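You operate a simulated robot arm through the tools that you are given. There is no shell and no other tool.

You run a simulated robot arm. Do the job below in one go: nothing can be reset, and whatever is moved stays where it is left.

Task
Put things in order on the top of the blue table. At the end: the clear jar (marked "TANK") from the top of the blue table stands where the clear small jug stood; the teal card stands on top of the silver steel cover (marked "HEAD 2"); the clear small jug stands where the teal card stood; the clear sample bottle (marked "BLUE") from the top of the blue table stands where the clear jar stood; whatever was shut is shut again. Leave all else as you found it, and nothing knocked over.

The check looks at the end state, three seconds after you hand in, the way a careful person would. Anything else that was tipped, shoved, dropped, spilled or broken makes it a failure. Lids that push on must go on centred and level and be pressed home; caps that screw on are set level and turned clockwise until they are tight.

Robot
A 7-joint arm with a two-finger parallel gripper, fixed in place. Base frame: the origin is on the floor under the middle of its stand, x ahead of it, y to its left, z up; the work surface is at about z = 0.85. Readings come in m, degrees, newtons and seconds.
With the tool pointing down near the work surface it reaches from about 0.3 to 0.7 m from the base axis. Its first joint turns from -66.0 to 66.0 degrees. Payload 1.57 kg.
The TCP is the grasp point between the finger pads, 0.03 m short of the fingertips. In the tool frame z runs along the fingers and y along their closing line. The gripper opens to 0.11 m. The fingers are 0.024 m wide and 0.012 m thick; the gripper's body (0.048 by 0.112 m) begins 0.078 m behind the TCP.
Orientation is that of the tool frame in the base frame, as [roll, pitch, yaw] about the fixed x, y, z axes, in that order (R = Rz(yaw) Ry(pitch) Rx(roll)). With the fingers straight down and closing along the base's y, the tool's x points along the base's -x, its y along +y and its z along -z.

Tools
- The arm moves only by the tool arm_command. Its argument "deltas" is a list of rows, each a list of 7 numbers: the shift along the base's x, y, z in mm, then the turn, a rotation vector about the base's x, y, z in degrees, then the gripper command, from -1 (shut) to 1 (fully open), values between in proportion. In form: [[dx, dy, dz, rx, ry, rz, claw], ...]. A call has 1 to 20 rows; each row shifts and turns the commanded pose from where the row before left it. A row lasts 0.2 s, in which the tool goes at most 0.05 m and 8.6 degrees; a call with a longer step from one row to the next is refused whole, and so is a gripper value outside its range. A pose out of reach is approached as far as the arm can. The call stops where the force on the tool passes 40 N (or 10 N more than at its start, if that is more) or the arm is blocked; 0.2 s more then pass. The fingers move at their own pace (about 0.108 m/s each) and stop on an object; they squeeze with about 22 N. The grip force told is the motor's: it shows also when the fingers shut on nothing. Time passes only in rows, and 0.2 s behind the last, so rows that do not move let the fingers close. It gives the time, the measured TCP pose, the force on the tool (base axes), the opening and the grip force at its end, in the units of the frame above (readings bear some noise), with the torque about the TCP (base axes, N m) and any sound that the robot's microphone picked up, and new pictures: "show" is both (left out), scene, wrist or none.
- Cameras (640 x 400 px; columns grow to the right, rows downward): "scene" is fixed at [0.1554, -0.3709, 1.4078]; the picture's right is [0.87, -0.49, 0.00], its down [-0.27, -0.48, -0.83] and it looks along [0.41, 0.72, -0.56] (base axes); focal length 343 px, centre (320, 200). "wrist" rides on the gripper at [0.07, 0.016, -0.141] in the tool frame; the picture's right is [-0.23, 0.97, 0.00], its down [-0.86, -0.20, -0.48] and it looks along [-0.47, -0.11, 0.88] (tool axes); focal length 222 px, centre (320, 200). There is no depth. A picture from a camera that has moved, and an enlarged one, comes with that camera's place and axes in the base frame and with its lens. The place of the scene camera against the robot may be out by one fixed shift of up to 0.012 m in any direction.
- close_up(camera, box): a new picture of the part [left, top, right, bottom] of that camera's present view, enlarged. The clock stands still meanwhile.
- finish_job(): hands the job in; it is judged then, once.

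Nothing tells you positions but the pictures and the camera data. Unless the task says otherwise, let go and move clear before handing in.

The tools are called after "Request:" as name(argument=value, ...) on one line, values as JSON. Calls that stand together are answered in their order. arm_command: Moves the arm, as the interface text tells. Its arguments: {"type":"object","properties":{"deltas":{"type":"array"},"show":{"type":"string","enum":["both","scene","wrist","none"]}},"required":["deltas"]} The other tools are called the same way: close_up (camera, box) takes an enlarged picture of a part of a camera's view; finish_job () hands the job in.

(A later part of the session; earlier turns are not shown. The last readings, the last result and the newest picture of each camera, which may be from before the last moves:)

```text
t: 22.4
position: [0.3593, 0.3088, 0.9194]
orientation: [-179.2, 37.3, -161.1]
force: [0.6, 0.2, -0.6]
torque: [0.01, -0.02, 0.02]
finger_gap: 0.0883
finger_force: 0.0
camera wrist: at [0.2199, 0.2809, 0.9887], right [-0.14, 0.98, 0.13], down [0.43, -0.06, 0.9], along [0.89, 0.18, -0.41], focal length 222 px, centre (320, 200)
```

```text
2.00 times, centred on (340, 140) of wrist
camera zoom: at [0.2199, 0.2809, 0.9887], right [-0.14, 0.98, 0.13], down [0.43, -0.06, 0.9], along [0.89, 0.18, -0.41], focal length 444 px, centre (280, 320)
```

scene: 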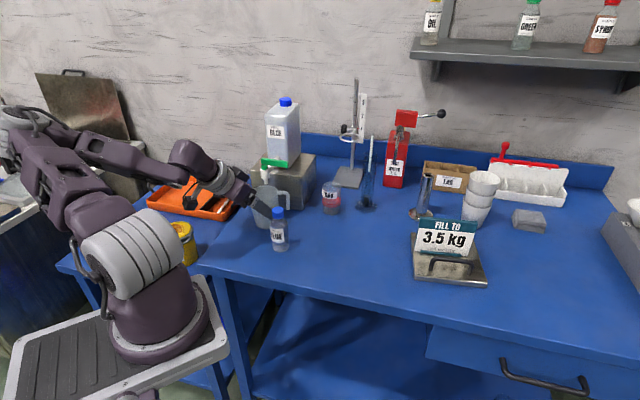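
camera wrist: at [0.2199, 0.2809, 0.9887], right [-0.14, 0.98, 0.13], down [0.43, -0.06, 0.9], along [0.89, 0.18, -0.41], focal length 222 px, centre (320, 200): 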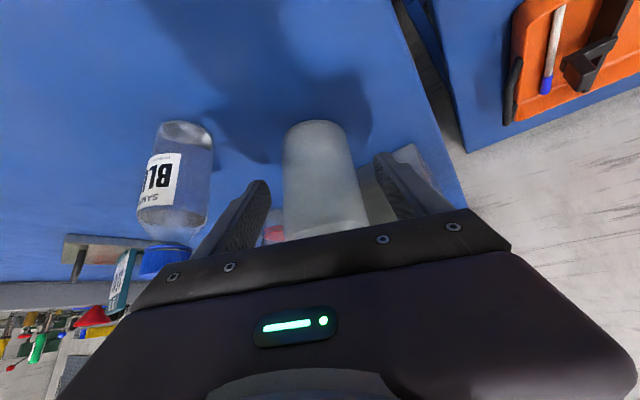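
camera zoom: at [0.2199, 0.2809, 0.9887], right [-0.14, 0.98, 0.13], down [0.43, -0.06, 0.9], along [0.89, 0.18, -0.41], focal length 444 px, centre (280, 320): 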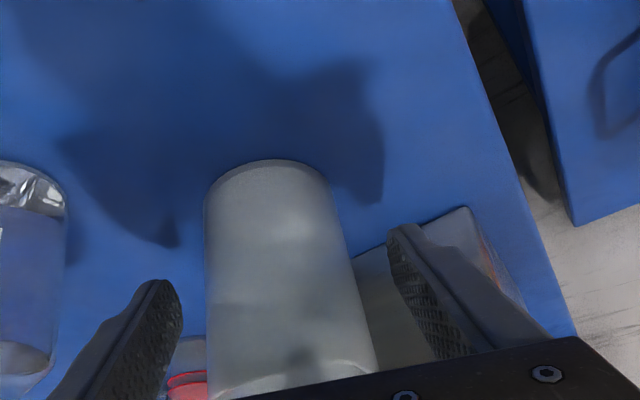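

Clear on both sides. I'll finish the approach and then close on the jug's body.

Request:
arm_command(deltas=[[9.5, 3.3, -9, 0, 0, 0, 0.6], [9.5, 3.3, -9, 0, 0, 0, 0.6], [0, 0, 0, 0, 0, 0, 0.6]], show="none")

Request:
close_up(camera="scene", box=[220, 130, 340, 260])

Request:
close_up(camera="wrist", box=[200, 40, 480, 240])

```text
t: 23.2
position: [0.3647, 0.3155, 0.9051]
orientation: [-179.0, 37.4, -161.0]
force: [-0.5, 0.6, 0.3]
torque: [0.0, 0.04, -0.03]
finger_gap: 0.0881
finger_force: 0.0
out of reach, approached as far as the arm can: row 2
```

```text
3.08 times, centred on (280, 195) of scene
camera zoom: at [0.1554, -0.3709, 1.4078], right [0.87, -0.49, 0.0], down [-0.27, -0.48, -0.83], along [0.41, 0.72, -0.56], focal length 1054 px, centre (443, 215)
```

zoom: 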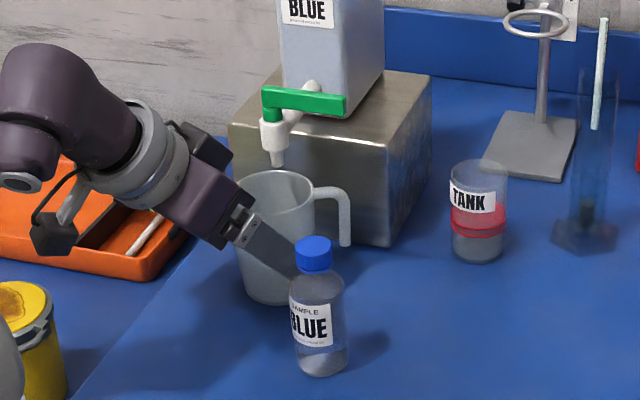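

```text
2.00 times, centred on (340, 140) of wrist
camera zoom: at [0.226, 0.2875, 0.9751], right [-0.14, 0.98, 0.13], down [0.43, -0.06, 0.9], along [0.89, 0.18, -0.41], focal length 444 px, centre (280, 320)
```

zoom: 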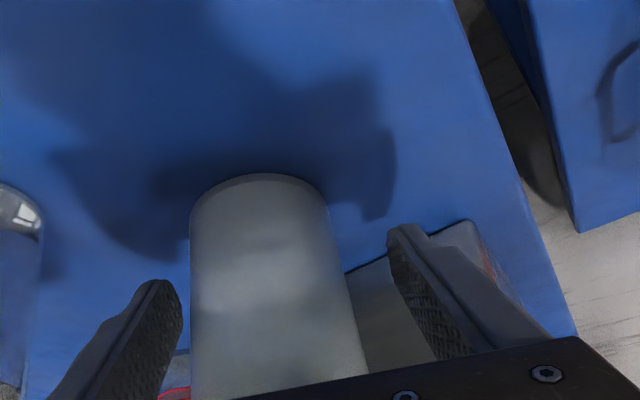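

The arm hit its limit 18 mm short at this tilt. Geometry still clears the tap at 30°, so I'll ease the tilt while straddling the jug and continue forward.

Request:
arm_command(deltas=[[0, 0, 0, -1.6, 6.8, 0.6, 0.6], [5, 0, -1, 0, 0, 0, 0.6], [5, 0, -2, 0, 0, 0, 0.6], [3.5, 0, -2, 0, 0, 0, 0.6], [0, 0, 0, 0, 0, 0, 0.6]], show="both")

Request:
close_up(camera="scene", box=[220, 130, 340, 260])

Request:
close_up(camera="wrist", box=[200, 40, 480, 240])

```text
t: 24.4
position: [0.3478, 0.3238, 0.9129]
orientation: [-180.0, 30.4, -160.9]
force: [0.4, -0.4, -0.1]
torque: [0.01, 0.01, 0.0]
finger_gap: 0.088
finger_force: 0.1
out of reach, approached as far as the arm can: row 1, 3, 4
camera wrist: at [0.2186, 0.2952, 0.9984], right [-0.13, 0.98, 0.11], down [0.53, -0.03, 0.85], along [0.84, 0.17, -0.52], focal length 222 px, centre (320, 200)
```

scene: 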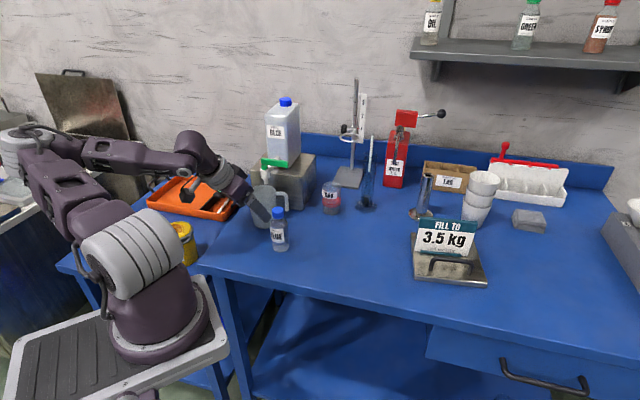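
wrist: 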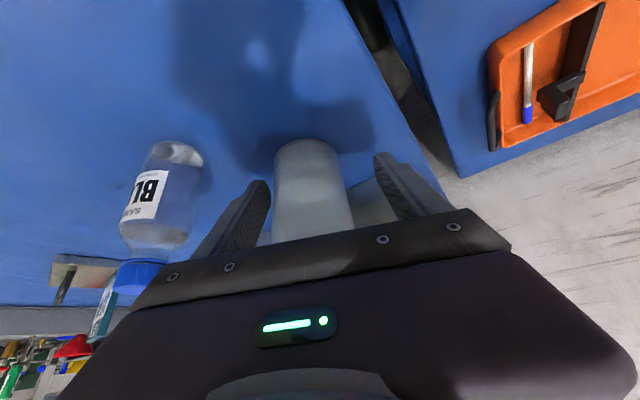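

```text
3.08 times, centred on (280, 195) of scene
camera zoom: at [0.1554, -0.3709, 1.4078], right [0.87, -0.49, 0.0], down [-0.27, -0.48, -0.83], along [0.41, 0.72, -0.56], focal length 1054 px, centre (443, 215)
```

zoom: 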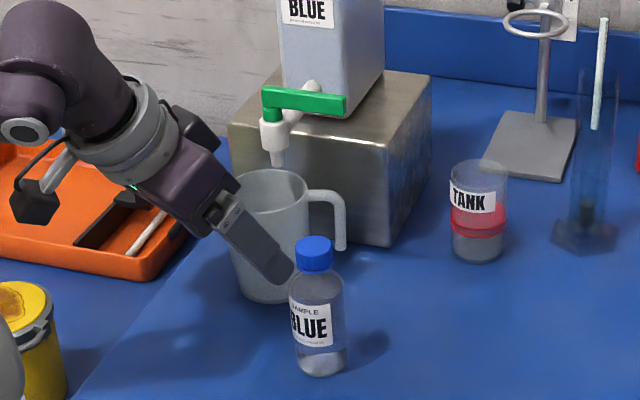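

```text
2.00 times, centred on (340, 140) of wrist
camera zoom: at [0.2186, 0.2952, 0.9984], right [-0.13, 0.98, 0.11], down [0.53, -0.03, 0.85], along [0.84, 0.17, -0.52], focal length 444 px, centre (280, 320)
```

zoom: 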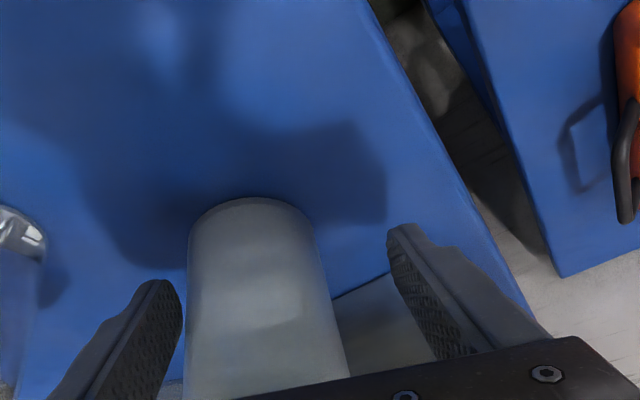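

The arm got worse here and the right finger nudged the jug a few mm (still upright). I'll open wider, back out along the approach line and re-plan with a more radial approach.

Request:
arm_command(deltas=[[0, 0, 0, 0, 0, 0, 1], [0, 0, 0, 0, 0, 0, 1], [-7, -2.4, 9, 0, 0, 0, 1], [-9, -3, 11, 0, 0, 0, 1], [-9, -3, 11, 0, 0, 0, 1], [-9, -3, 11, 0, 0, 0, 1], [0, 0, 20, 0, 0, 0, 1], [0, 0, 20, 0, 0, 0, 1], [0, 0, 0, 0, 0, 0, 1]], show="both")

Request:
close_up(camera="scene", box=[220, 130, 340, 260])

```text
t: 26.4
position: [0.3132, 0.3118, 0.994]
orientation: [-179.9, 30.4, -160.9]
force: [1.5, 0.9, 0.3]
torque: [0.0, 0.0, 0.02]
finger_gap: 0.1098
finger_force: 0.0
camera wrist: at [0.184, 0.2843, 1.0802], right [-0.13, 0.98, 0.12], down [0.53, -0.03, 0.85], along [0.83, 0.17, -0.52], focal length 222 px, centre (320, 200)
```

scene: 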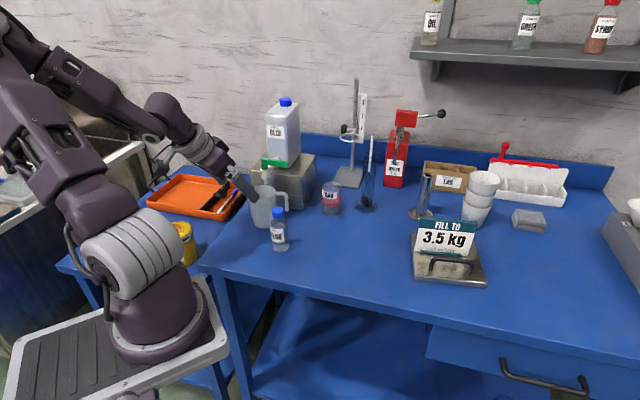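
wrist: 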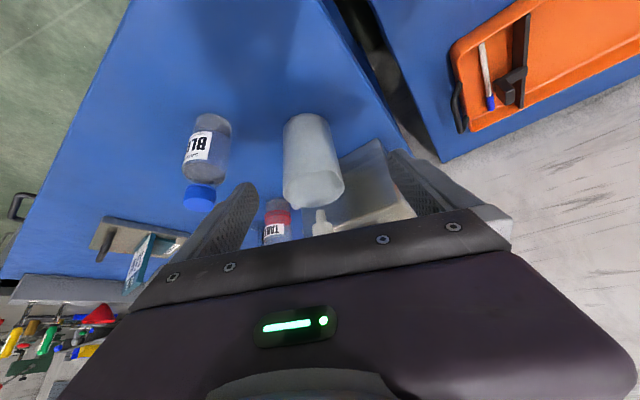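

```text
3.08 times, centred on (280, 195) of scene
camera zoom: at [0.1554, -0.3709, 1.4078], right [0.87, -0.49, 0.0], down [-0.27, -0.48, -0.83], along [0.41, 0.72, -0.56], focal length 1054 px, centre (443, 215)
```

zoom: 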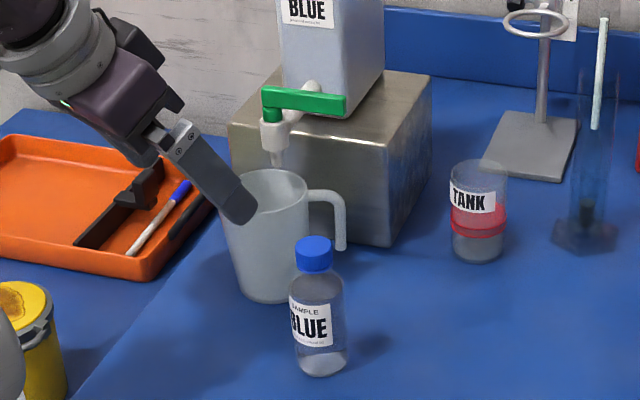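

The jug is upright, shifted a few mm. I'll rise, turn the approach to about 30° (more radial for the arm), and retry from a standoff.

Request:
arm_command(deltas=[[0, -5, 18, 0, 0, 0, 1], [2, -8, 18, 0, 0, 5.5, 0.8], [2, -8, 0, 0, 0, 5.5, 0.6], [1, -5, 0, 0, 0, 0, 0.6], [0, 0, 0, 0, 0, 0, 0.6]], show="both")

Request:
close_up(camera="wrist", box=[200, 0, 480, 220])

```text
t: 27.6
position: [0.3207, 0.2856, 1.0306]
orientation: [-180.0, 30.5, -149.8]
force: [0.6, 0.0, 0.6]
torque: [0.02, -0.01, 0.01]
finger_gap: 0.0882
finger_force: 0.1
camera wrist: at [0.1986, 0.2337, 1.1161], right [-0.32, 0.94, 0.12], down [0.53, 0.08, 0.85], along [0.79, 0.33, -0.52], focal length 222 px, centre (320, 200)
```

scene: 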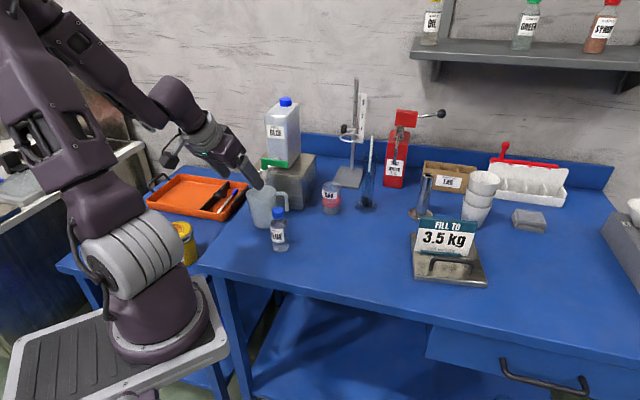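
wrist: 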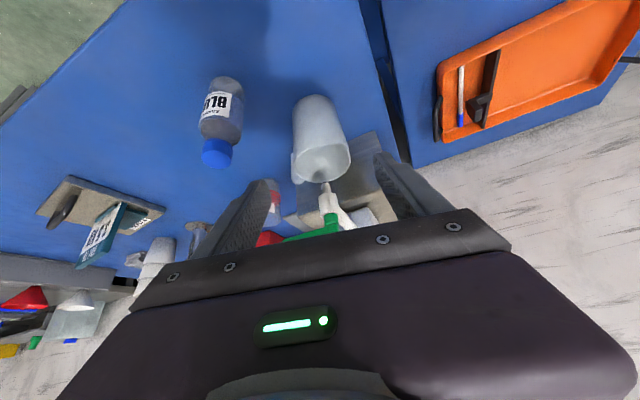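

```text
1.82 times, centred on (340, 110) of wrist
camera zoom: at [0.1986, 0.2337, 1.1161], right [-0.32, 0.94, 0.12], down [0.53, 0.08, 0.85], along [0.79, 0.33, -0.52], focal length 404 px, centre (284, 364)
```

zoom: 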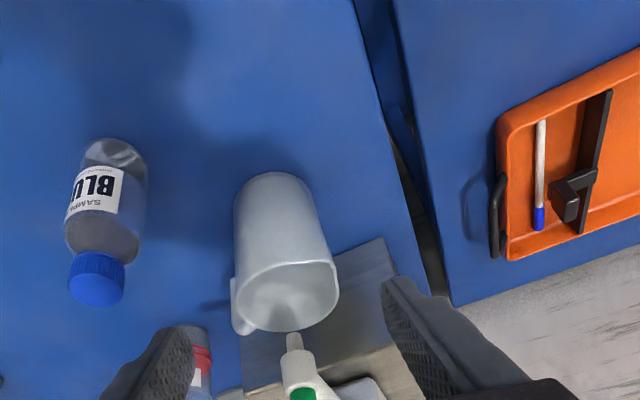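

Jug now at about (0.377, 0.318), centred on the new approach line. I'll go down to the standoff height and start in, checking reach step by step.

Request:
arm_command(deltas=[[0, 0, -25, 0, 0, 0, 0.5], [0, 0, -25, 0, 0, 0, 0.5], [0, 0, -25, 0, 0, 0, 0.5], [8.7, 5, -9, 0, 0, 0, 0.5], [8.7, 5, -9, 0, 0, 0, 0.5], [0, 0, 0, 0, 0, 0, 0.5]], show="both")

Request:
close_up(camera="scene", box=[220, 130, 340, 260])

Request:
close_up(camera="wrist", box=[200, 40, 480, 240])

```text
t: 29.0
position: [0.33, 0.316, 0.9431]
orientation: [180.0, 30.3, -149.9]
force: [0.3, -0.1, 1.3]
torque: [-0.01, -0.03, -0.02]
finger_gap: 0.0824
finger_force: 0.2
out of reach, approached as far as the arm can: row 2, 3
camera wrist: at [0.2083, 0.2639, 1.029], right [-0.32, 0.94, 0.12], down [0.53, 0.08, 0.84], along [0.79, 0.33, -0.52], focal length 222 px, centre (320, 200)
```

scene: 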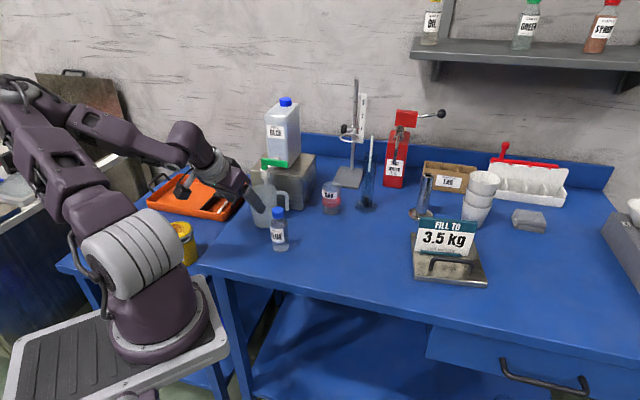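
wrist: 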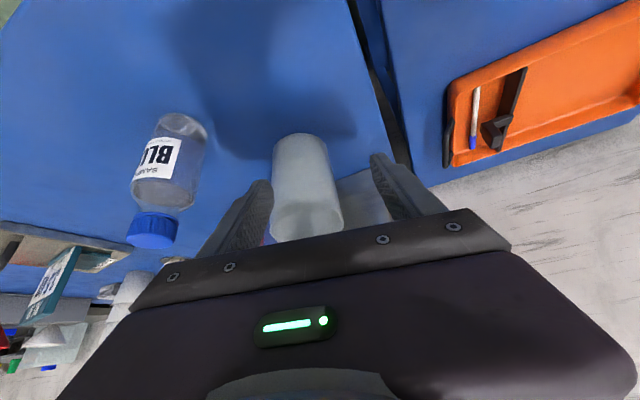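

```text
3.08 times, centred on (280, 195) of scene
camera zoom: at [0.1554, -0.3709, 1.4078], right [0.87, -0.49, 0.0], down [-0.27, -0.48, -0.83], along [0.41, 0.72, -0.56], focal length 1054 px, centre (443, 215)
```

zoom: 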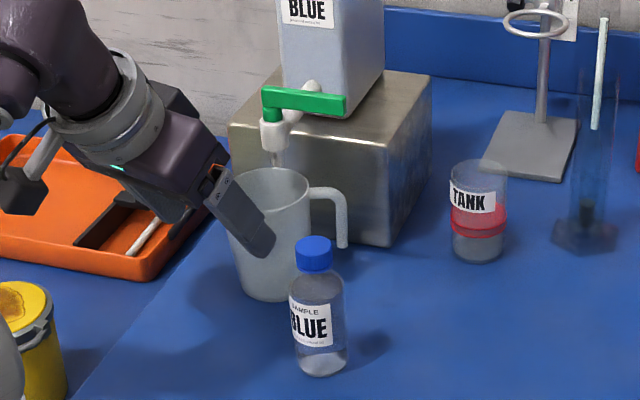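

```text
2.00 times, centred on (340, 140) of wrist
camera zoom: at [0.2083, 0.2639, 1.029], right [-0.32, 0.94, 0.12], down [0.53, 0.08, 0.84], along [0.79, 0.33, -0.52], focal length 444 px, centre (280, 320)
```

zoom: 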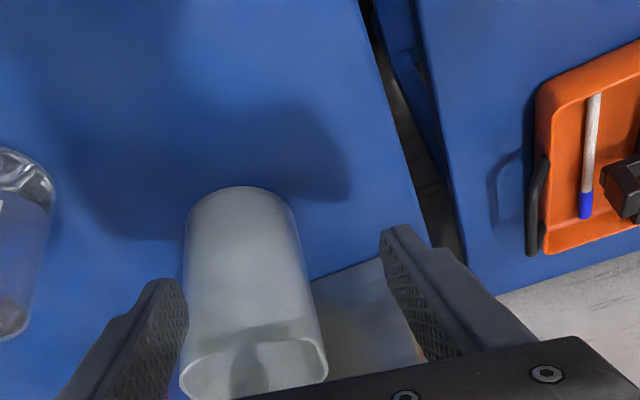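

The first joint seems to be near its limit when I come from behind. Instead I'll back off sideways, rise, and come down nearly vertically just behind the jug's centre line, staying clear of the green lever.

Request:
arm_command(deltas=[[4, -7, 6, 0, 0, 0, 0.6], [3.5, -6, 12, 0, 0, 0, 0.6], [0, 0, 25, 0, 0, 0, 0.6], [0, 0, 25, 0, 0, 0, 0.6], [0, 0, 20, 0, 0, 0, 0.6], [0, 0, 15, 0, 0, 0, 0.6], [0, 0, 0, 0, 0, 0, 0.6]], show="both")

Request:
close_up(camera="scene", box=[220, 130, 340, 260])

Request:
close_up(camera="wrist", box=[200, 0, 480, 220])

```text
t: 30.6
position: [0.3414, 0.3015, 1.0487]
orientation: [180.0, 30.4, -149.9]
force: [0.0, -0.9, 0.3]
torque: [-0.02, 0.0, -0.04]
finger_gap: 0.088
finger_force: 0.1
camera wrist: at [0.2193, 0.2498, 1.1342], right [-0.32, 0.94, 0.12], down [0.53, 0.08, 0.85], along [0.79, 0.33, -0.52], focal length 222 px, centre (320, 200)
```

scene: 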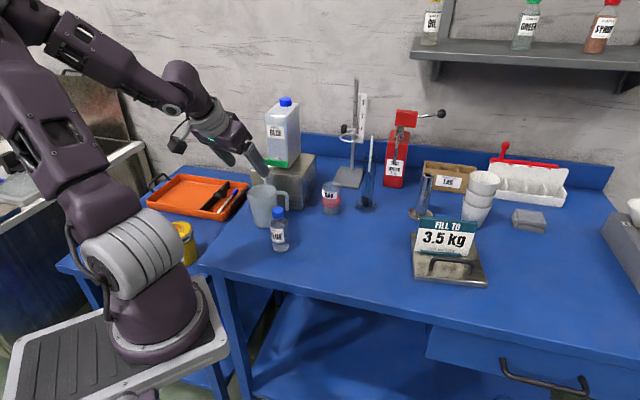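
wrist: 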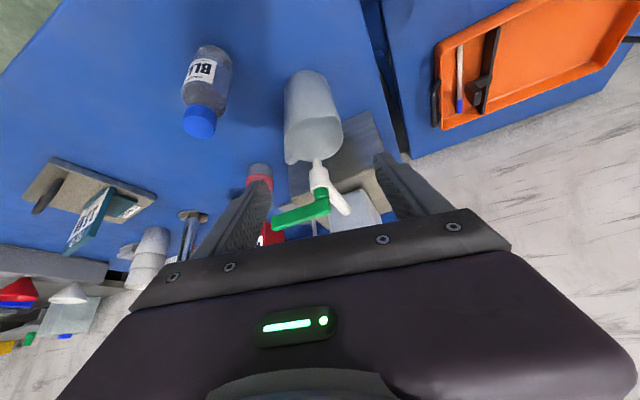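

```text
3.08 times, centred on (280, 195) of scene
camera zoom: at [0.1554, -0.3709, 1.4078], right [0.87, -0.49, 0.0], down [-0.27, -0.48, -0.83], along [0.41, 0.72, -0.56], focal length 1054 px, centre (443, 215)
```

zoom: 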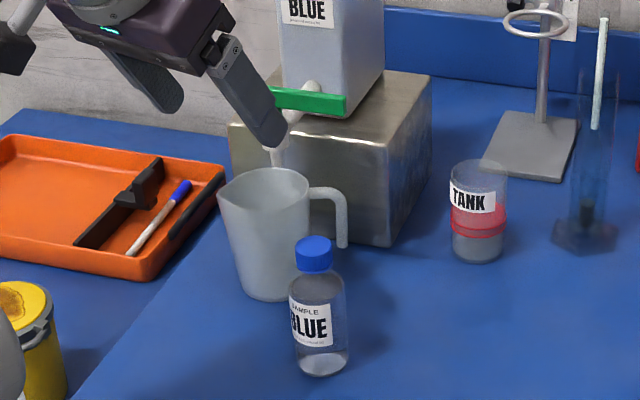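

```text
1.82 times, centred on (340, 110) of wrist
camera zoom: at [0.2193, 0.2498, 1.1342], right [-0.32, 0.94, 0.12], down [0.53, 0.08, 0.85], along [0.79, 0.33, -0.52], focal length 404 px, centre (284, 364)
```

zoom: 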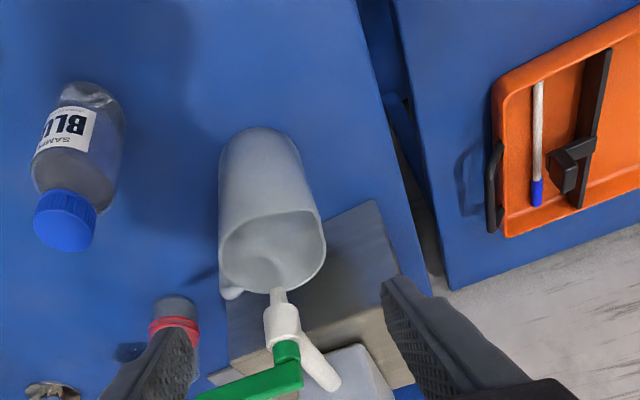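

Handle points away from the approach, so the fingers will clear it. I'll shift to just behind the jug centre and descend, watching for reach limits.

Request:
arm_command(deltas=[[10.5, 3.3, 0, 0, 0, 0, 0.6], [10.5, 3.3, 0, 0, 0, 0, 0.6], [0, 0, -20, 0, 0, 0, 0.6], [0, 0, -20, 0, 0, 0, 0.6], [0, 0, -15, 0, 0, 0, 0.6], [0, 0, 0, 0, 0, 0, 0.6]], show="both")

Request:
close_up(camera="scene", box=[220, 130, 340, 260])

Request:
close_up(camera="wrist", box=[200, 20, 480, 240])

```text
t: 32.0
position: [0.3496, 0.3138, 1.0081]
orientation: [-180.0, 30.4, -149.9]
force: [0.1, 0.6, -0.6]
torque: [-0.03, -0.01, 0.03]
finger_gap: 0.0879
finger_force: 0.2
out of reach, approached as far as the arm can: row 3, 4
camera wrist: at [0.2283, 0.262, 1.0946], right [-0.32, 0.94, 0.12], down [0.53, 0.08, 0.85], along [0.79, 0.33, -0.52], focal length 222 px, centre (320, 200)
```

scene: 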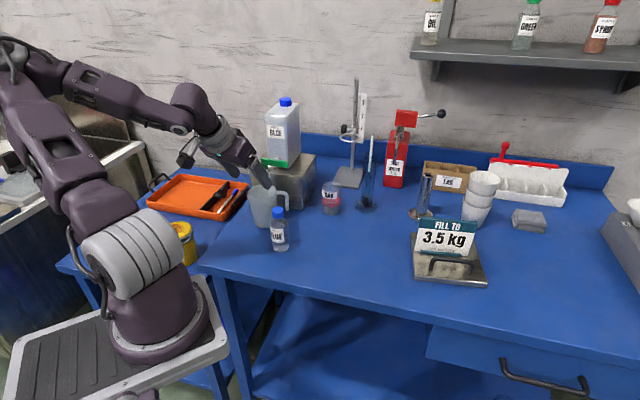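
wrist: 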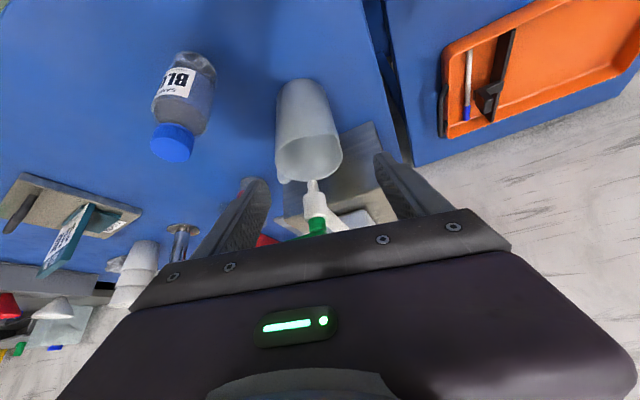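

```text
3.08 times, centred on (280, 195) of scene
camera zoom: at [0.1554, -0.3709, 1.4078], right [0.87, -0.49, 0.0], down [-0.27, -0.48, -0.83], along [0.41, 0.72, -0.56], focal length 1054 px, centre (443, 215)
```

zoom: 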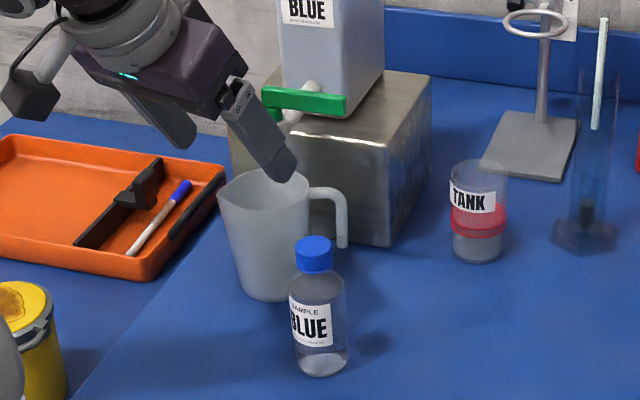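

```text
1.82 times, centred on (340, 130) of wrist
camera zoom: at [0.2283, 0.262, 1.0946], right [-0.32, 0.94, 0.12], down [0.53, 0.08, 0.85], along [0.79, 0.33, -0.52], focal length 404 px, centre (284, 327)
```

zoom: 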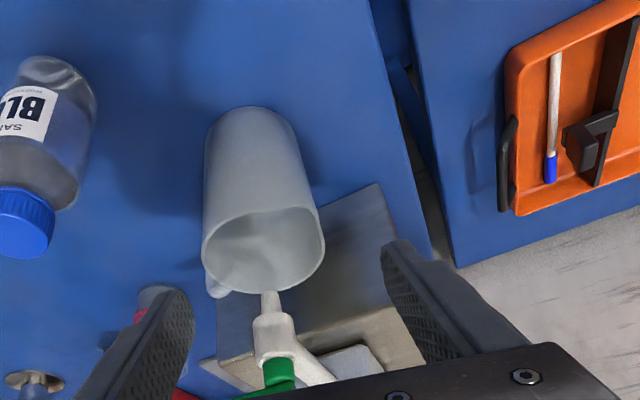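

The arm keeps saturating, probably from a wound-up joint posture. I'll rise clear, un-tilt and return to the starting pose to reset the posture, then come in with a smaller tilt.

Request:
arm_command(deltas=[[-4, -2, 22, 0, 0, 0, 0.6], [-2, -4, 22, 0, 0, 0, 0.6], [0, -8, 22, 0, 0, 0, 0.6], [0, -15, 22, 0, 0, 0, 0.6], [8, -22, 20, -3.76, 6.49, 0, 0.6], [10, -25, 20, -3.76, 6.49, 0, 0.6], [10, -25, 15, -3.76, 6.49, 0, 0.6], [10, -25, 10, -3.76, 6.49, 0, 0.6], [5, -25, 5, 0, 0, -7.5, 0.6], [5, -20, 5, 0, 0, -7.5, 0.6], [3, -14, 3, 0, 0, -7.5, 0.6], [0, 0, 0, 0, 0, -7.5, 0.6], [0, 0, 0, 0, 0, 0, 0.6]], show="both")

Request:
close_up(camera="scene", box=[220, 130, 340, 260])

```text
t: 34.8
position: [0.3752, 0.1875, 1.1535]
orientation: [179.9, 16.3, -179.7]
force: [0.1, 0.1, -0.8]
torque: [0.0, 0.0, 0.01]
finger_gap: 0.0879
finger_force: 0.0
out of reach, approached as far as the arm can: row 6, 7, 8
camera wrist: at [0.2691, 0.203, 1.2691], right [0.21, 0.97, 0.07], down [0.69, -0.2, 0.7], along [0.69, -0.1, -0.71], focal length 222 px, centre (320, 200)
```

scene: 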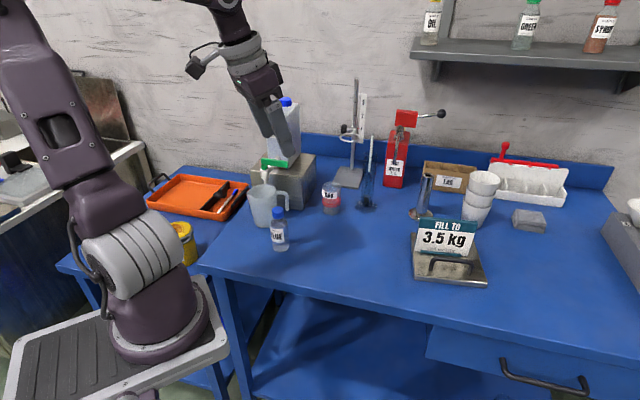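
wrist: 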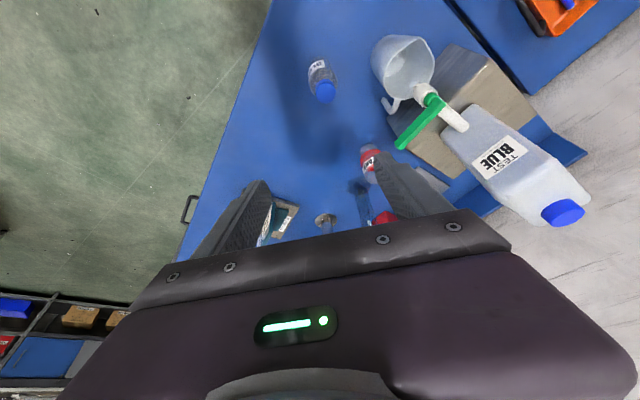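

```text
3.08 times, centred on (280, 195) of scene
camera zoom: at [0.1554, -0.3709, 1.4078], right [0.87, -0.49, 0.0], down [-0.27, -0.48, -0.83], along [0.41, 0.72, -0.56], focal length 1054 px, centre (443, 215)
```

zoom: 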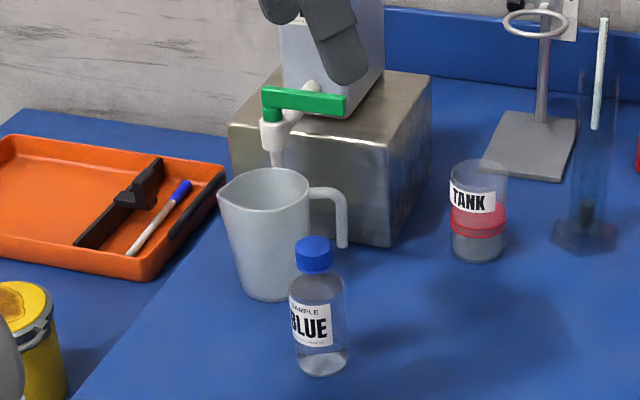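

The arm's first joint looks pinned at its left limit. I'll un-tilt fully and swing to the right side (over open floor and table, high up) to unwind it.

Request:
arm_command(deltas=[[5, -15, 10, 0, 0, 0, 0.6], [7, -22, 10, 0, 5, 0, 0.6], [7, -22, 0, 0, 6, 0, 0.6], [0, -20, 0, 0, 5.3, 0, 0.6], [0, -30, 0, 0, 0, 0, 0.6], [0, -30, 0, 0, 0, 0, 0.6], [0, -30, 0, 0, 0, 0, 0.6], [0, -30, 0, 0, 0, 0, 0.6], [0, 0, 0, 0, 0, 0, 0.6]], show="both")

```text
t: 36.8
position: [0.3049, 0.0344, 1.1669]
orientation: [179.5, 0.4, -179.6]
force: [-0.3, -0.3, 0.4]
torque: [0.02, 0.04, -0.02]
finger_gap: 0.0879
finger_force: 0.0
out of reach, approached as far as the arm can: row 2, 3, 4, 5, 6, 7, 8
camera wrist: at [0.2349, 0.0497, 1.3072], right [0.22, 0.98, 0.01], down [0.85, -0.2, 0.48], along [0.47, -0.1, -0.88], focal length 222 px, centre (320, 200)
```

scene: 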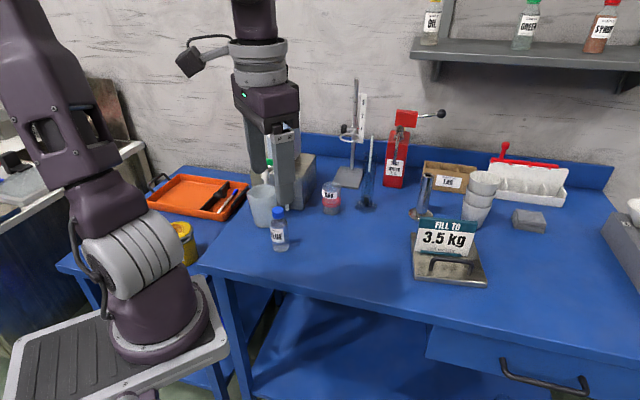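
wrist: 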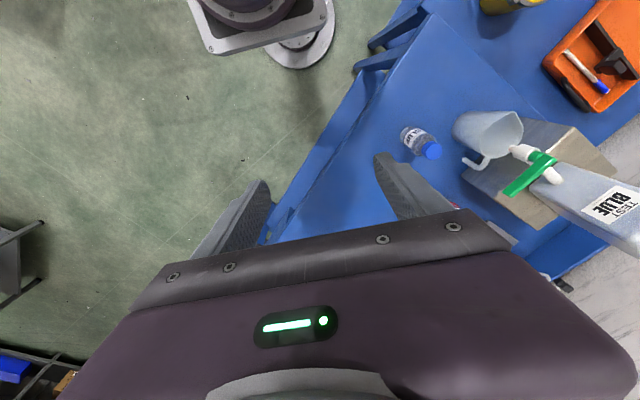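

The posture is still pinned. I'll try extending outward and lower over the empty front of the table to let the joints relax, and watch which rows flag.

Request:
arm_command(deltas=[[20, 0, -5, 0, 0, 0, 0.6], [20, 0, -5, 0, 0, 0, 0.6], [20, -5, -5, 0, 0, 0, 0.6], [20, -5, -5, 0, 0, 0, 0.6], [20, -5, -5, 0, 0, 0, 0.6], [0, 0, 0, 0, 0, 0, 0.6]], show="scene")

```text
t: 38.2
position: [0.3261, 0.0575, 1.1462]
orientation: [179.7, 0.2, -179.6]
force: [0.1, -0.4, 0.0]
torque: [0.04, -0.01, -0.01]
finger_gap: 0.0879
finger_force: 0.1
out of reach, approached as far as the arm can: row 1, 2, 3, 4, 5
```

scene: 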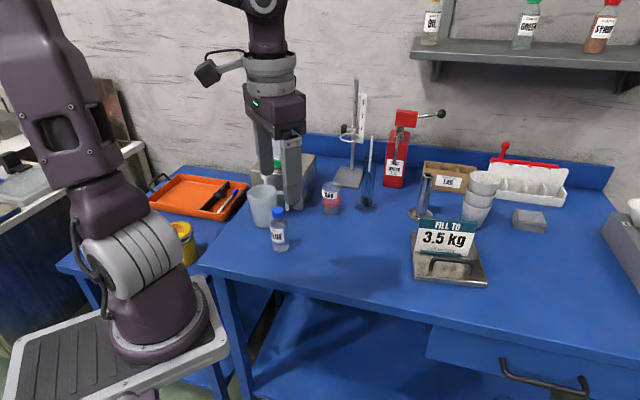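

I need to understand the arm's posture, so I'll look closely at the shoulder and make a small sideways test move.

Request:
close_up(camera="scene", box=[0, 0, 320, 200])

Request:
close_up(camera="scene", box=[0, 200, 320, 400])

Request:
arm_command(deltas=[[0, 0, 0, 0, 0, 0, 0.6], [0, -10, 0, 0, 0, 0, 0.6], [0, -10, 0, 0, 0, 0, 0.6], [0, 0, 0, 0, 0, 0, 0.6]], show="scene")

```text
2.00 times, centred on (160, 100) of scene
camera zoom: at [0.1554, -0.3709, 1.4078], right [0.87, -0.49, 0.0], down [-0.27, -0.48, -0.83], along [0.41, 0.72, -0.56], focal length 685 px, centre (640, 400)
```

zoom: 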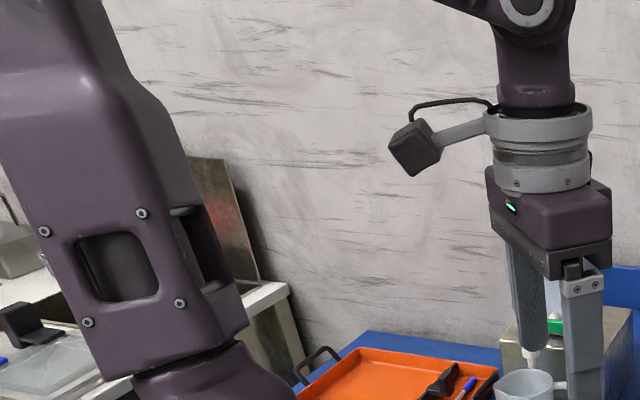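

```text
2.00 times, centred on (160, 300) of scene
camera zoom: at [0.1554, -0.3709, 1.4078], right [0.87, -0.49, 0.0], down [-0.27, -0.48, -0.83], along [0.41, 0.72, -0.56], focal length 685 px, centre (640, 0)
```

zoom: 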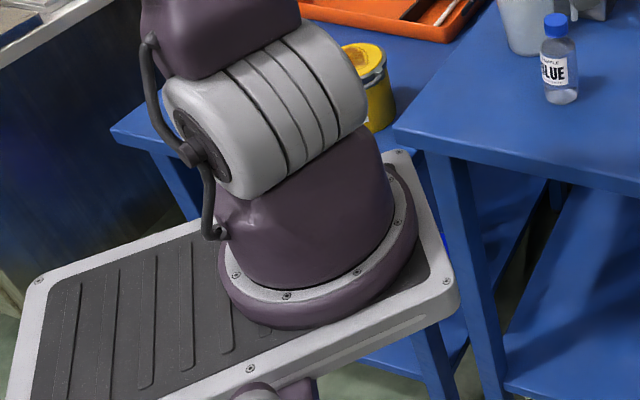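

```text
t: 39.2
position: [0.3184, 0.0446, 1.1446]
orientation: [179.7, 0.2, -179.6]
force: [0.2, 0.0, 0.2]
torque: [-0.02, 0.02, 0.0]
finger_gap: 0.0879
finger_force: 0.1
out of reach, approached as far as the arm can: row 2, 3
```

scene: 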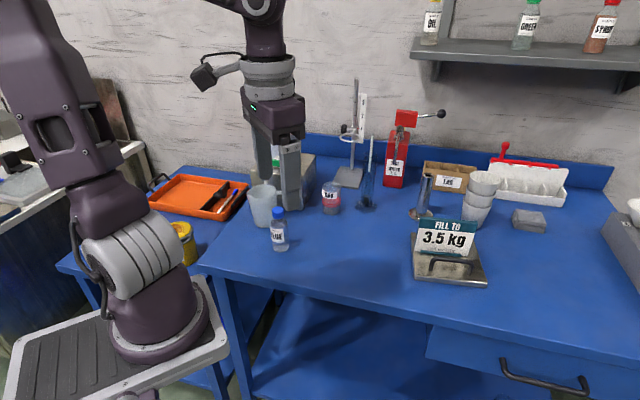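

The first joint isn't unwinding under straight moves. I'll command a motion equal to a rigid swing about the base axis (position and yaw together), which should move that joint directly.

Request:
arm_command(deltas=[[2.7, -30.7, 0, 0, 0, -8, 0.6], [-1.6, -30.8, 0, 0, 0, -8, 0.6], [0, 0, 0, 0, 0, 0, 0.6]], show="scene")

```text
t: 40.0
position: [0.2995, 0.0259, 1.1371]
orientation: [179.4, 0.4, 164.3]
force: [0.0, -0.3, 0.9]
torque: [-0.01, 0.02, -0.01]
finger_gap: 0.0881
finger_force: 0.1
out of reach, approached as far as the arm can: row 1, 2
```

scene: 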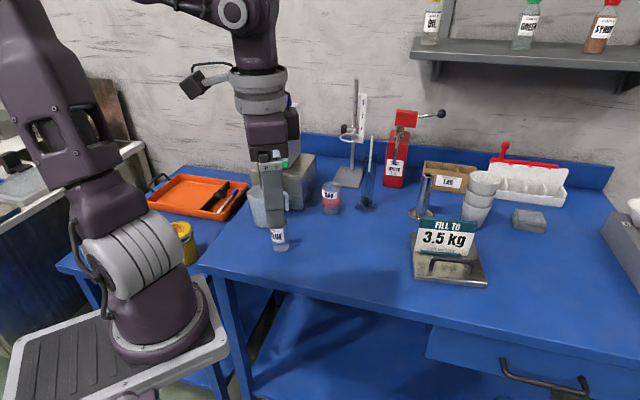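

Still pinned. I'll test whether moving back to the left tracks properly, to learn which motions are free.

Request:
arm_command(deltas=[[10, 20, 0, 0, 0, 4, 0.6], [10, 20, 0, 0, 0, 4, 0.6], [10, 20, 0, 0, 0, 4, 0.6], [10, 20, 0, 0, 0, 4, 0.6], [0, 0, 0, 0, 0, 0, 0.6]], show="scene")

```text
t: 41.2
position: [0.3347, 0.1057, 1.1378]
orientation: [179.8, 0.1, -179.6]
force: [0.1, -0.3, -0.6]
torque: [-0.03, 0.02, 0.01]
finger_gap: 0.0881
finger_force: 0.0
out of reach, approached as far as the arm can: row 4
```

scene: 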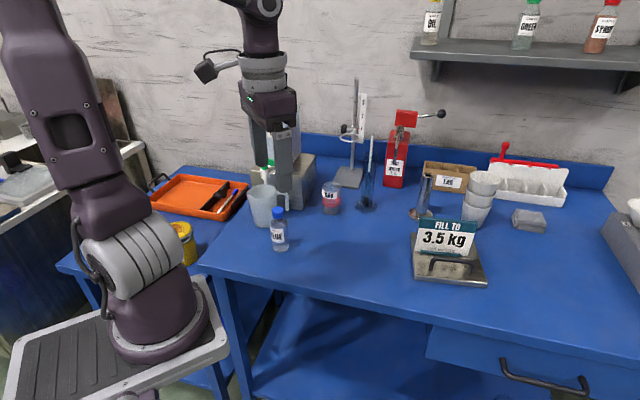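

Leftward motion tracks. I'll extend outward along the present direction, then try swinging right while extended so the first joint must move.

Request:
arm_command(deltas=[[20, 20, 0, 0, 0, 0, 0.6], [20, 20, 0, 0, 0, 0, 0.6], [20, 20, 0, 0, 0, 0, 0.6], [20, 20, 0, 0, 0, 0, 0.6], [20, 10, 0, 0, 0, 0, 0.6], [20, 10, 0, 0, 0, 0, 0.6], [0, 0, 0, 0, 0, 0, 0.6]], show="scene")

```text
t: 42.8
position: [0.3325, 0.1286, 1.1627]
orientation: [179.7, 0.1, -179.6]
force: [-0.8, 0.4, -0.2]
torque: [0.02, 0.0, -0.01]
finger_gap: 0.0879
finger_force: 0.0
out of reach, approached as far as the arm can: row 1, 2, 3, 4, 5, 6
```

scene: 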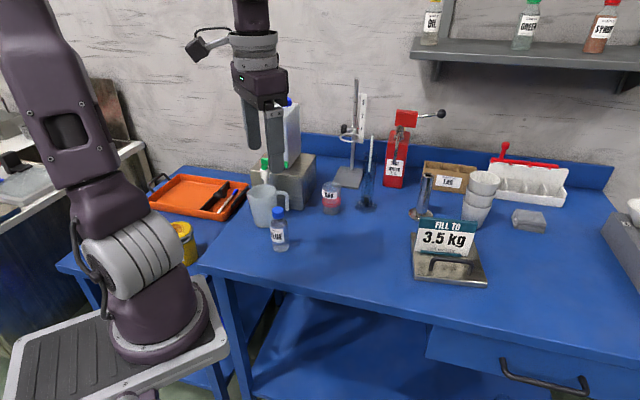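

The arm can't extend from this posture either. I'll go back to the posture over the tray side (where it tracked well), then unwind with a rigid swing about the base from there.

Request:
arm_command(deltas=[[0, 18, 0, 0, 0, 7.5, 0.6], [0, 18, 0, 0, 0, 7.5, 0.6], [0, 18, 0, 0, 0, 7.5, 0.6], [0, 18, 0, 0, 0, 7.5, 0.6], [0, 20, 0, 3.76, -6.49, 0, 0.6], [0, 20, 0, 3.76, -6.49, 0, 0.6], [0, 20, 0, 3.76, -6.49, 0, 0.6], [0, 20, 0, 3.76, -6.49, 0, 0.6], [0, 0, 0, 0, 0, 0, 0.6]], show="scene")

```text
t: 44.8
position: [0.3184, 0.2905, 1.2081]
orientation: [175.4, 30.2, -158.2]
force: [-0.3, 0.7, -1.0]
torque: [0.01, 0.02, 0.02]
finger_gap: 0.0883
finger_force: 0.1
out of reach, approached as far as the arm can: row 2, 3, 4
```

scene: 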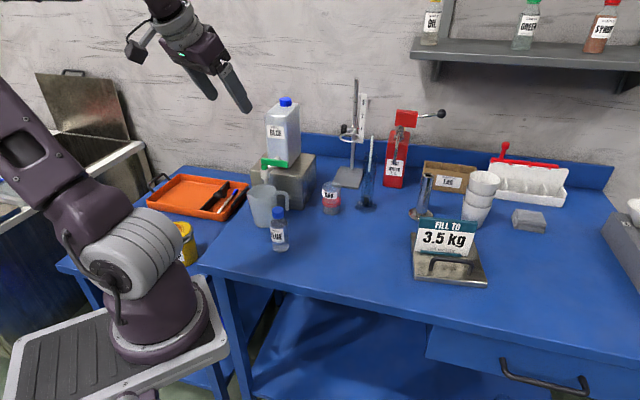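

The first joint has come off its limit now. I'll do the rigid swing to the right about the base axis.

Request:
arm_command(deltas=[[34.7, -30.9, 0, 0, 0, -7.5, 0.6], [30.4, -35.2, 0, 0, 0, -7.5, 0.6], [25.6, -38.8, 0, 0, 0, -7.5, 0.6], [20.3, -41.9, 0, 0, 0, -7.5, 0.6], [14.6, -44.1, 0, 0, 0, -7.5, 0.6], [0, 0, 0, 0, 0, 0, 0.6]], show="both")

```text
t: 46.2
position: [0.4357, 0.0984, 1.2055]
orientation: [175.3, 30.2, 164.2]
force: [0.3, 0.2, 0.5]
torque: [0.02, 0.03, 0.0]
finger_gap: 0.088
finger_force: 0.1
out of reach, approached as far as the arm can: row 5
camera wrist: at [0.3115, 0.139, 1.2918], right [0.41, 0.89, 0.18], down [0.42, -0.37, 0.83], along [0.81, -0.26, -0.53], focal length 222 px, centre (320, 200)
```

scene: 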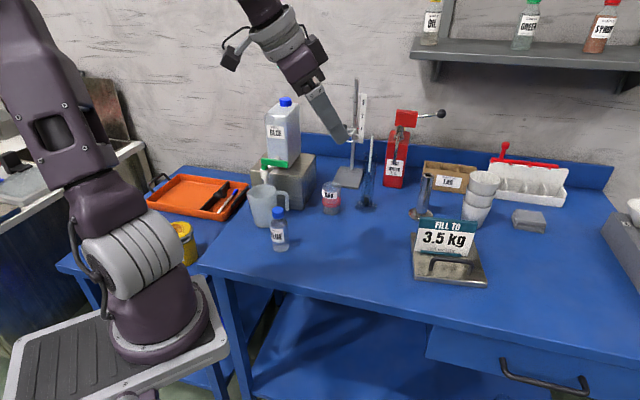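
wrist: 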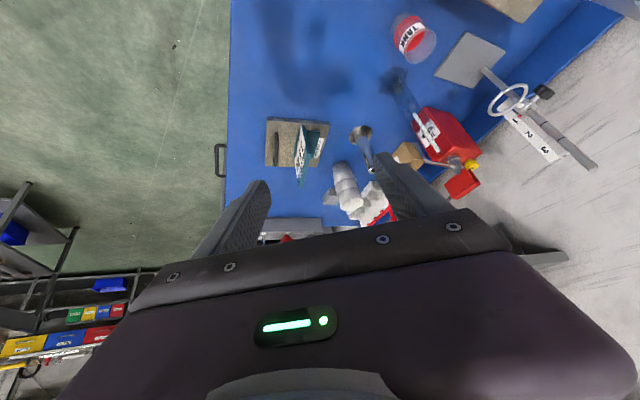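

I now read the shoulder pose as pinned at its negative limit, so unwinding means extending on the right-hand side. I'll work toward the right in small rows at this height, where it's all open air.

Request:
arm_command(deltas=[[0, -15, -3, 0, 0, -3, 0.6], [0, -15, -3, 0, 0, -3, 0.6], [0, -15, -3, 0, 0, -3, 0.6], [0, -15, -3, 0, 0, -3, 0.6], [0, -15, -3, 0, 0, -3, 0.6], [0, -15, -3, 0, 0, -3, 0.6], [0, -15, -3, 0, 0, -3, 0.6], [0, -15, -3, 0, 0, -3, 0.6], [0, 0, 0, 0, 0, 0, 0.6]], show="scene")

```text
t: 48.2
position: [0.3813, -0.0491, 1.177]
orientation: [175.2, 30.3, 140.4]
force: [-0.5, 0.2, -0.5]
torque: [0.0, 0.04, 0.01]
finger_gap: 0.0879
finger_force: 0.0
out of reach, approached as far as the arm can: row 1, 2, 3, 4, 5, 6, 7, 8
```

scene: 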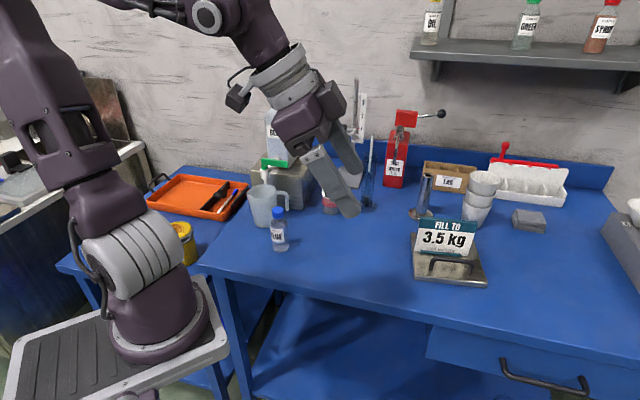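

Progress: the arm is rotating to the right. I'll continue rightward with some outward motion.

Request:
arm_command(deltas=[[5, -18, 0, 0, 0, -3, 0.6], [5, -18, 0, 0, 0, -3, 0.6], [5, -18, 0, 0, 0, -3, 0.6], [5, -18, 0, 0, 0, -3, 0.6], [5, -18, 0, 0, 0, -3, 0.6], [5, -18, 0, 0, 0, -3, 0.6], [0, 0, 0, 0, 0, 0, 0.6]], show="both")

```text
t: 49.8
position: [0.3395, -0.1757, 1.1428]
orientation: [172.9, 30.7, 121.6]
force: [-0.9, -0.5, 0.0]
torque: [-0.04, -0.01, 0.02]
finger_gap: 0.088
finger_force: 0.0
out of reach, approached as far as the arm can: row 1, 2, 3, 4, 5, 6
camera wrist: at [0.2689, -0.0621, 1.2297], right [0.89, 0.39, 0.22], down [0.04, -0.57, 0.82], along [0.45, -0.72, -0.52], focal length 222 px, centre (320, 200)
```

scene: 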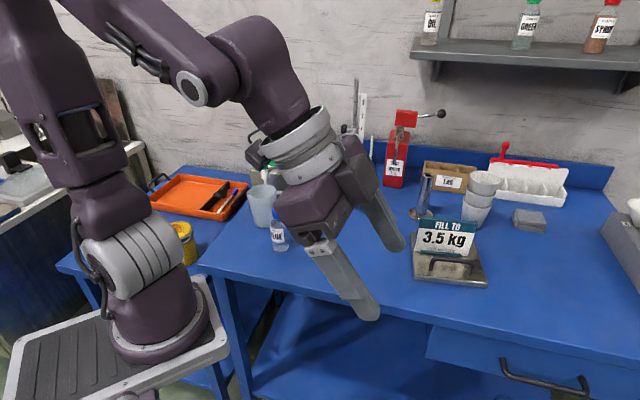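
wrist: 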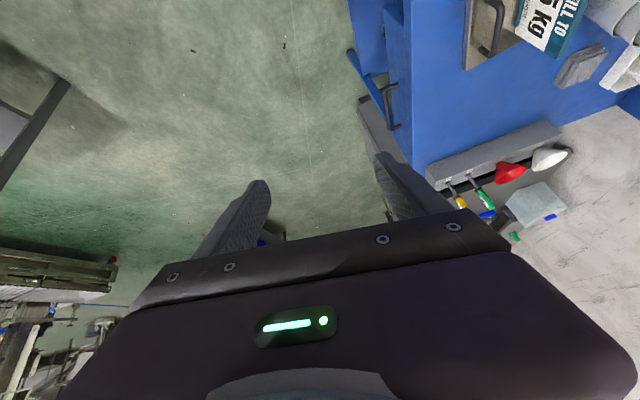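

Continuing: extend outward on the right while removing the tilt.

Request:
arm_command(deltas=[[12, -10, 0, 6.36, 3.98, 0, 0.6], [15, -12, 0, 6.36, 3.98, 0, 0.6], [15, -12, 0, 6.36, 3.98, 0, 0.6], [15, -12, 0, 6.36, 3.98, 0, 0.6], [15, -12, 0, 0, 0, 0, 0.6], [15, -8, 0, 0, 0, 0, 0.6], [15, -5, 0, 0, 0, 0, 0.6], [15, 0, 0, 0, 0, 0, 0.6], [0, 0, 0, 0, 0, 0, 0.6]], show="scene")

```text
t: 51.8
position: [0.3563, -0.1753, 1.1182]
orientation: [167.7, 11.8, 121.5]
force: [0.4, 0.9, 1.5]
torque: [-0.03, 0.0, 0.01]
finger_gap: 0.0879
finger_force: 0.0
out of reach, approached as far as the arm can: row 1, 2, 3, 4, 6, 7, 8
```

scene: 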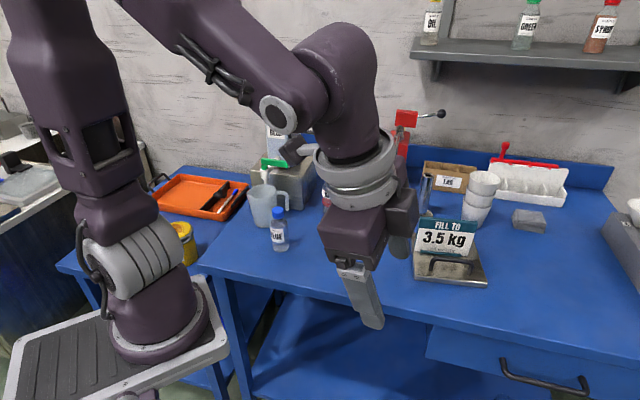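

Still partly limited; I'll lower and extend here over the open floor in front of the table.

Request:
arm_command(deltas=[[10, -5, -15, 0, 0, 0, 0.6], [10, -5, -15, 0, 0, 0, 0.6], [10, -5, -15, 0, 0, 0, 0.6], [10, -5, -15, 0, 0, 0, 0.6], [10, -5, -15, 0, 0, 0, 0.6], [10, -5, -15, 0, 0, 0, 0.6], [0, 0, 0, 0, 0, 0, 0.6]], show="scene")

```text
t: 53.4
position: [0.4175, -0.2065, 1.0248]
orientation: [167.8, 11.7, 121.3]
force: [0.0, -0.5, 0.2]
torque: [-0.02, -0.01, 0.02]
finger_gap: 0.0881
finger_force: 0.0
```

scene: 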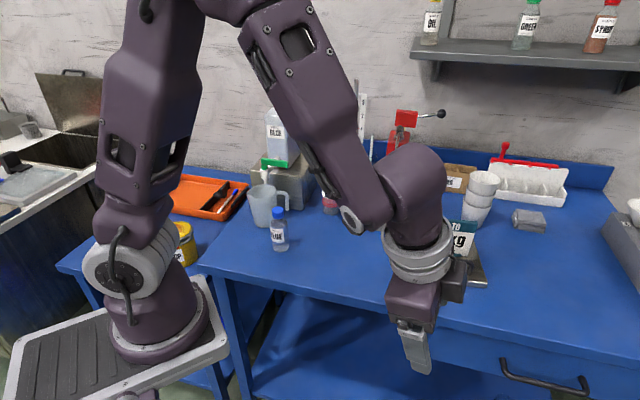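

The first joint has unwound and tracking is clean again. I'll level the tool, then swing left as a rigid rotation about the base so the posture stays natural.

Request:
arm_command(deltas=[[0, 0, 10, 1.7, 8.27, 0, 0.6], [0, 0, 10, 1.7, 8.27, 0, 0.6], [24, 40.3, 8, 0, 0, 7, 0.6], [18.9, 42.9, 8, 0, 0, 7, 0.6], [13.6, 44.9, 8, 0, 0, 7, 0.6], [8, 46.2, 8, 0, 0, 7, 0.6], [2.3, 46.8, 8, 0, 0, 7, 0.6], [-3.5, 46.8, 8, 0, 0, 7, 0.6], [-9.1, 45.9, 8, 0, 0, 7, 0.6], [-14.6, 44.6, 8, 0, 0, 7, 0.6], [0, 0, 0, 0, 0, 0, 0.6]], show="both")

```text
t: 55.8
position: [0.4526, 0.1564, 1.1146]
orientation: [-179.9, 0.0, 178.8]
force: [-0.6, -0.1, 0.4]
torque: [-0.01, 0.02, 0.02]
finger_gap: 0.088
finger_force: 0.1
camera wrist: at [0.3836, 0.173, 1.2565], right [0.25, 0.97, 0.0], down [0.85, -0.22, 0.48], along [0.46, -0.12, -0.88], focal length 222 px, centre (320, 200)
```

scene: 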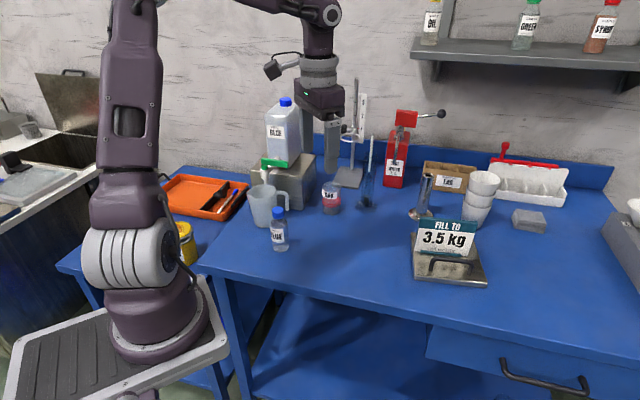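
wrist: 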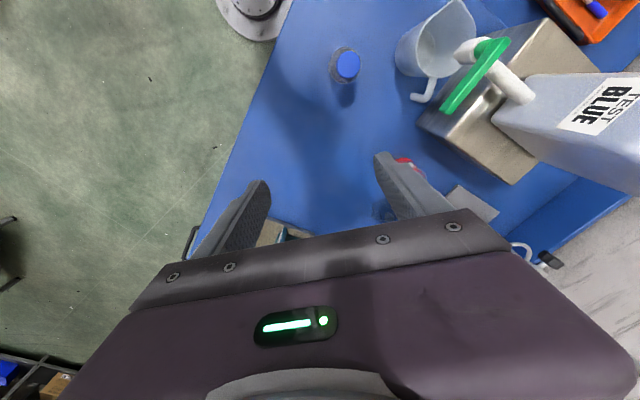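

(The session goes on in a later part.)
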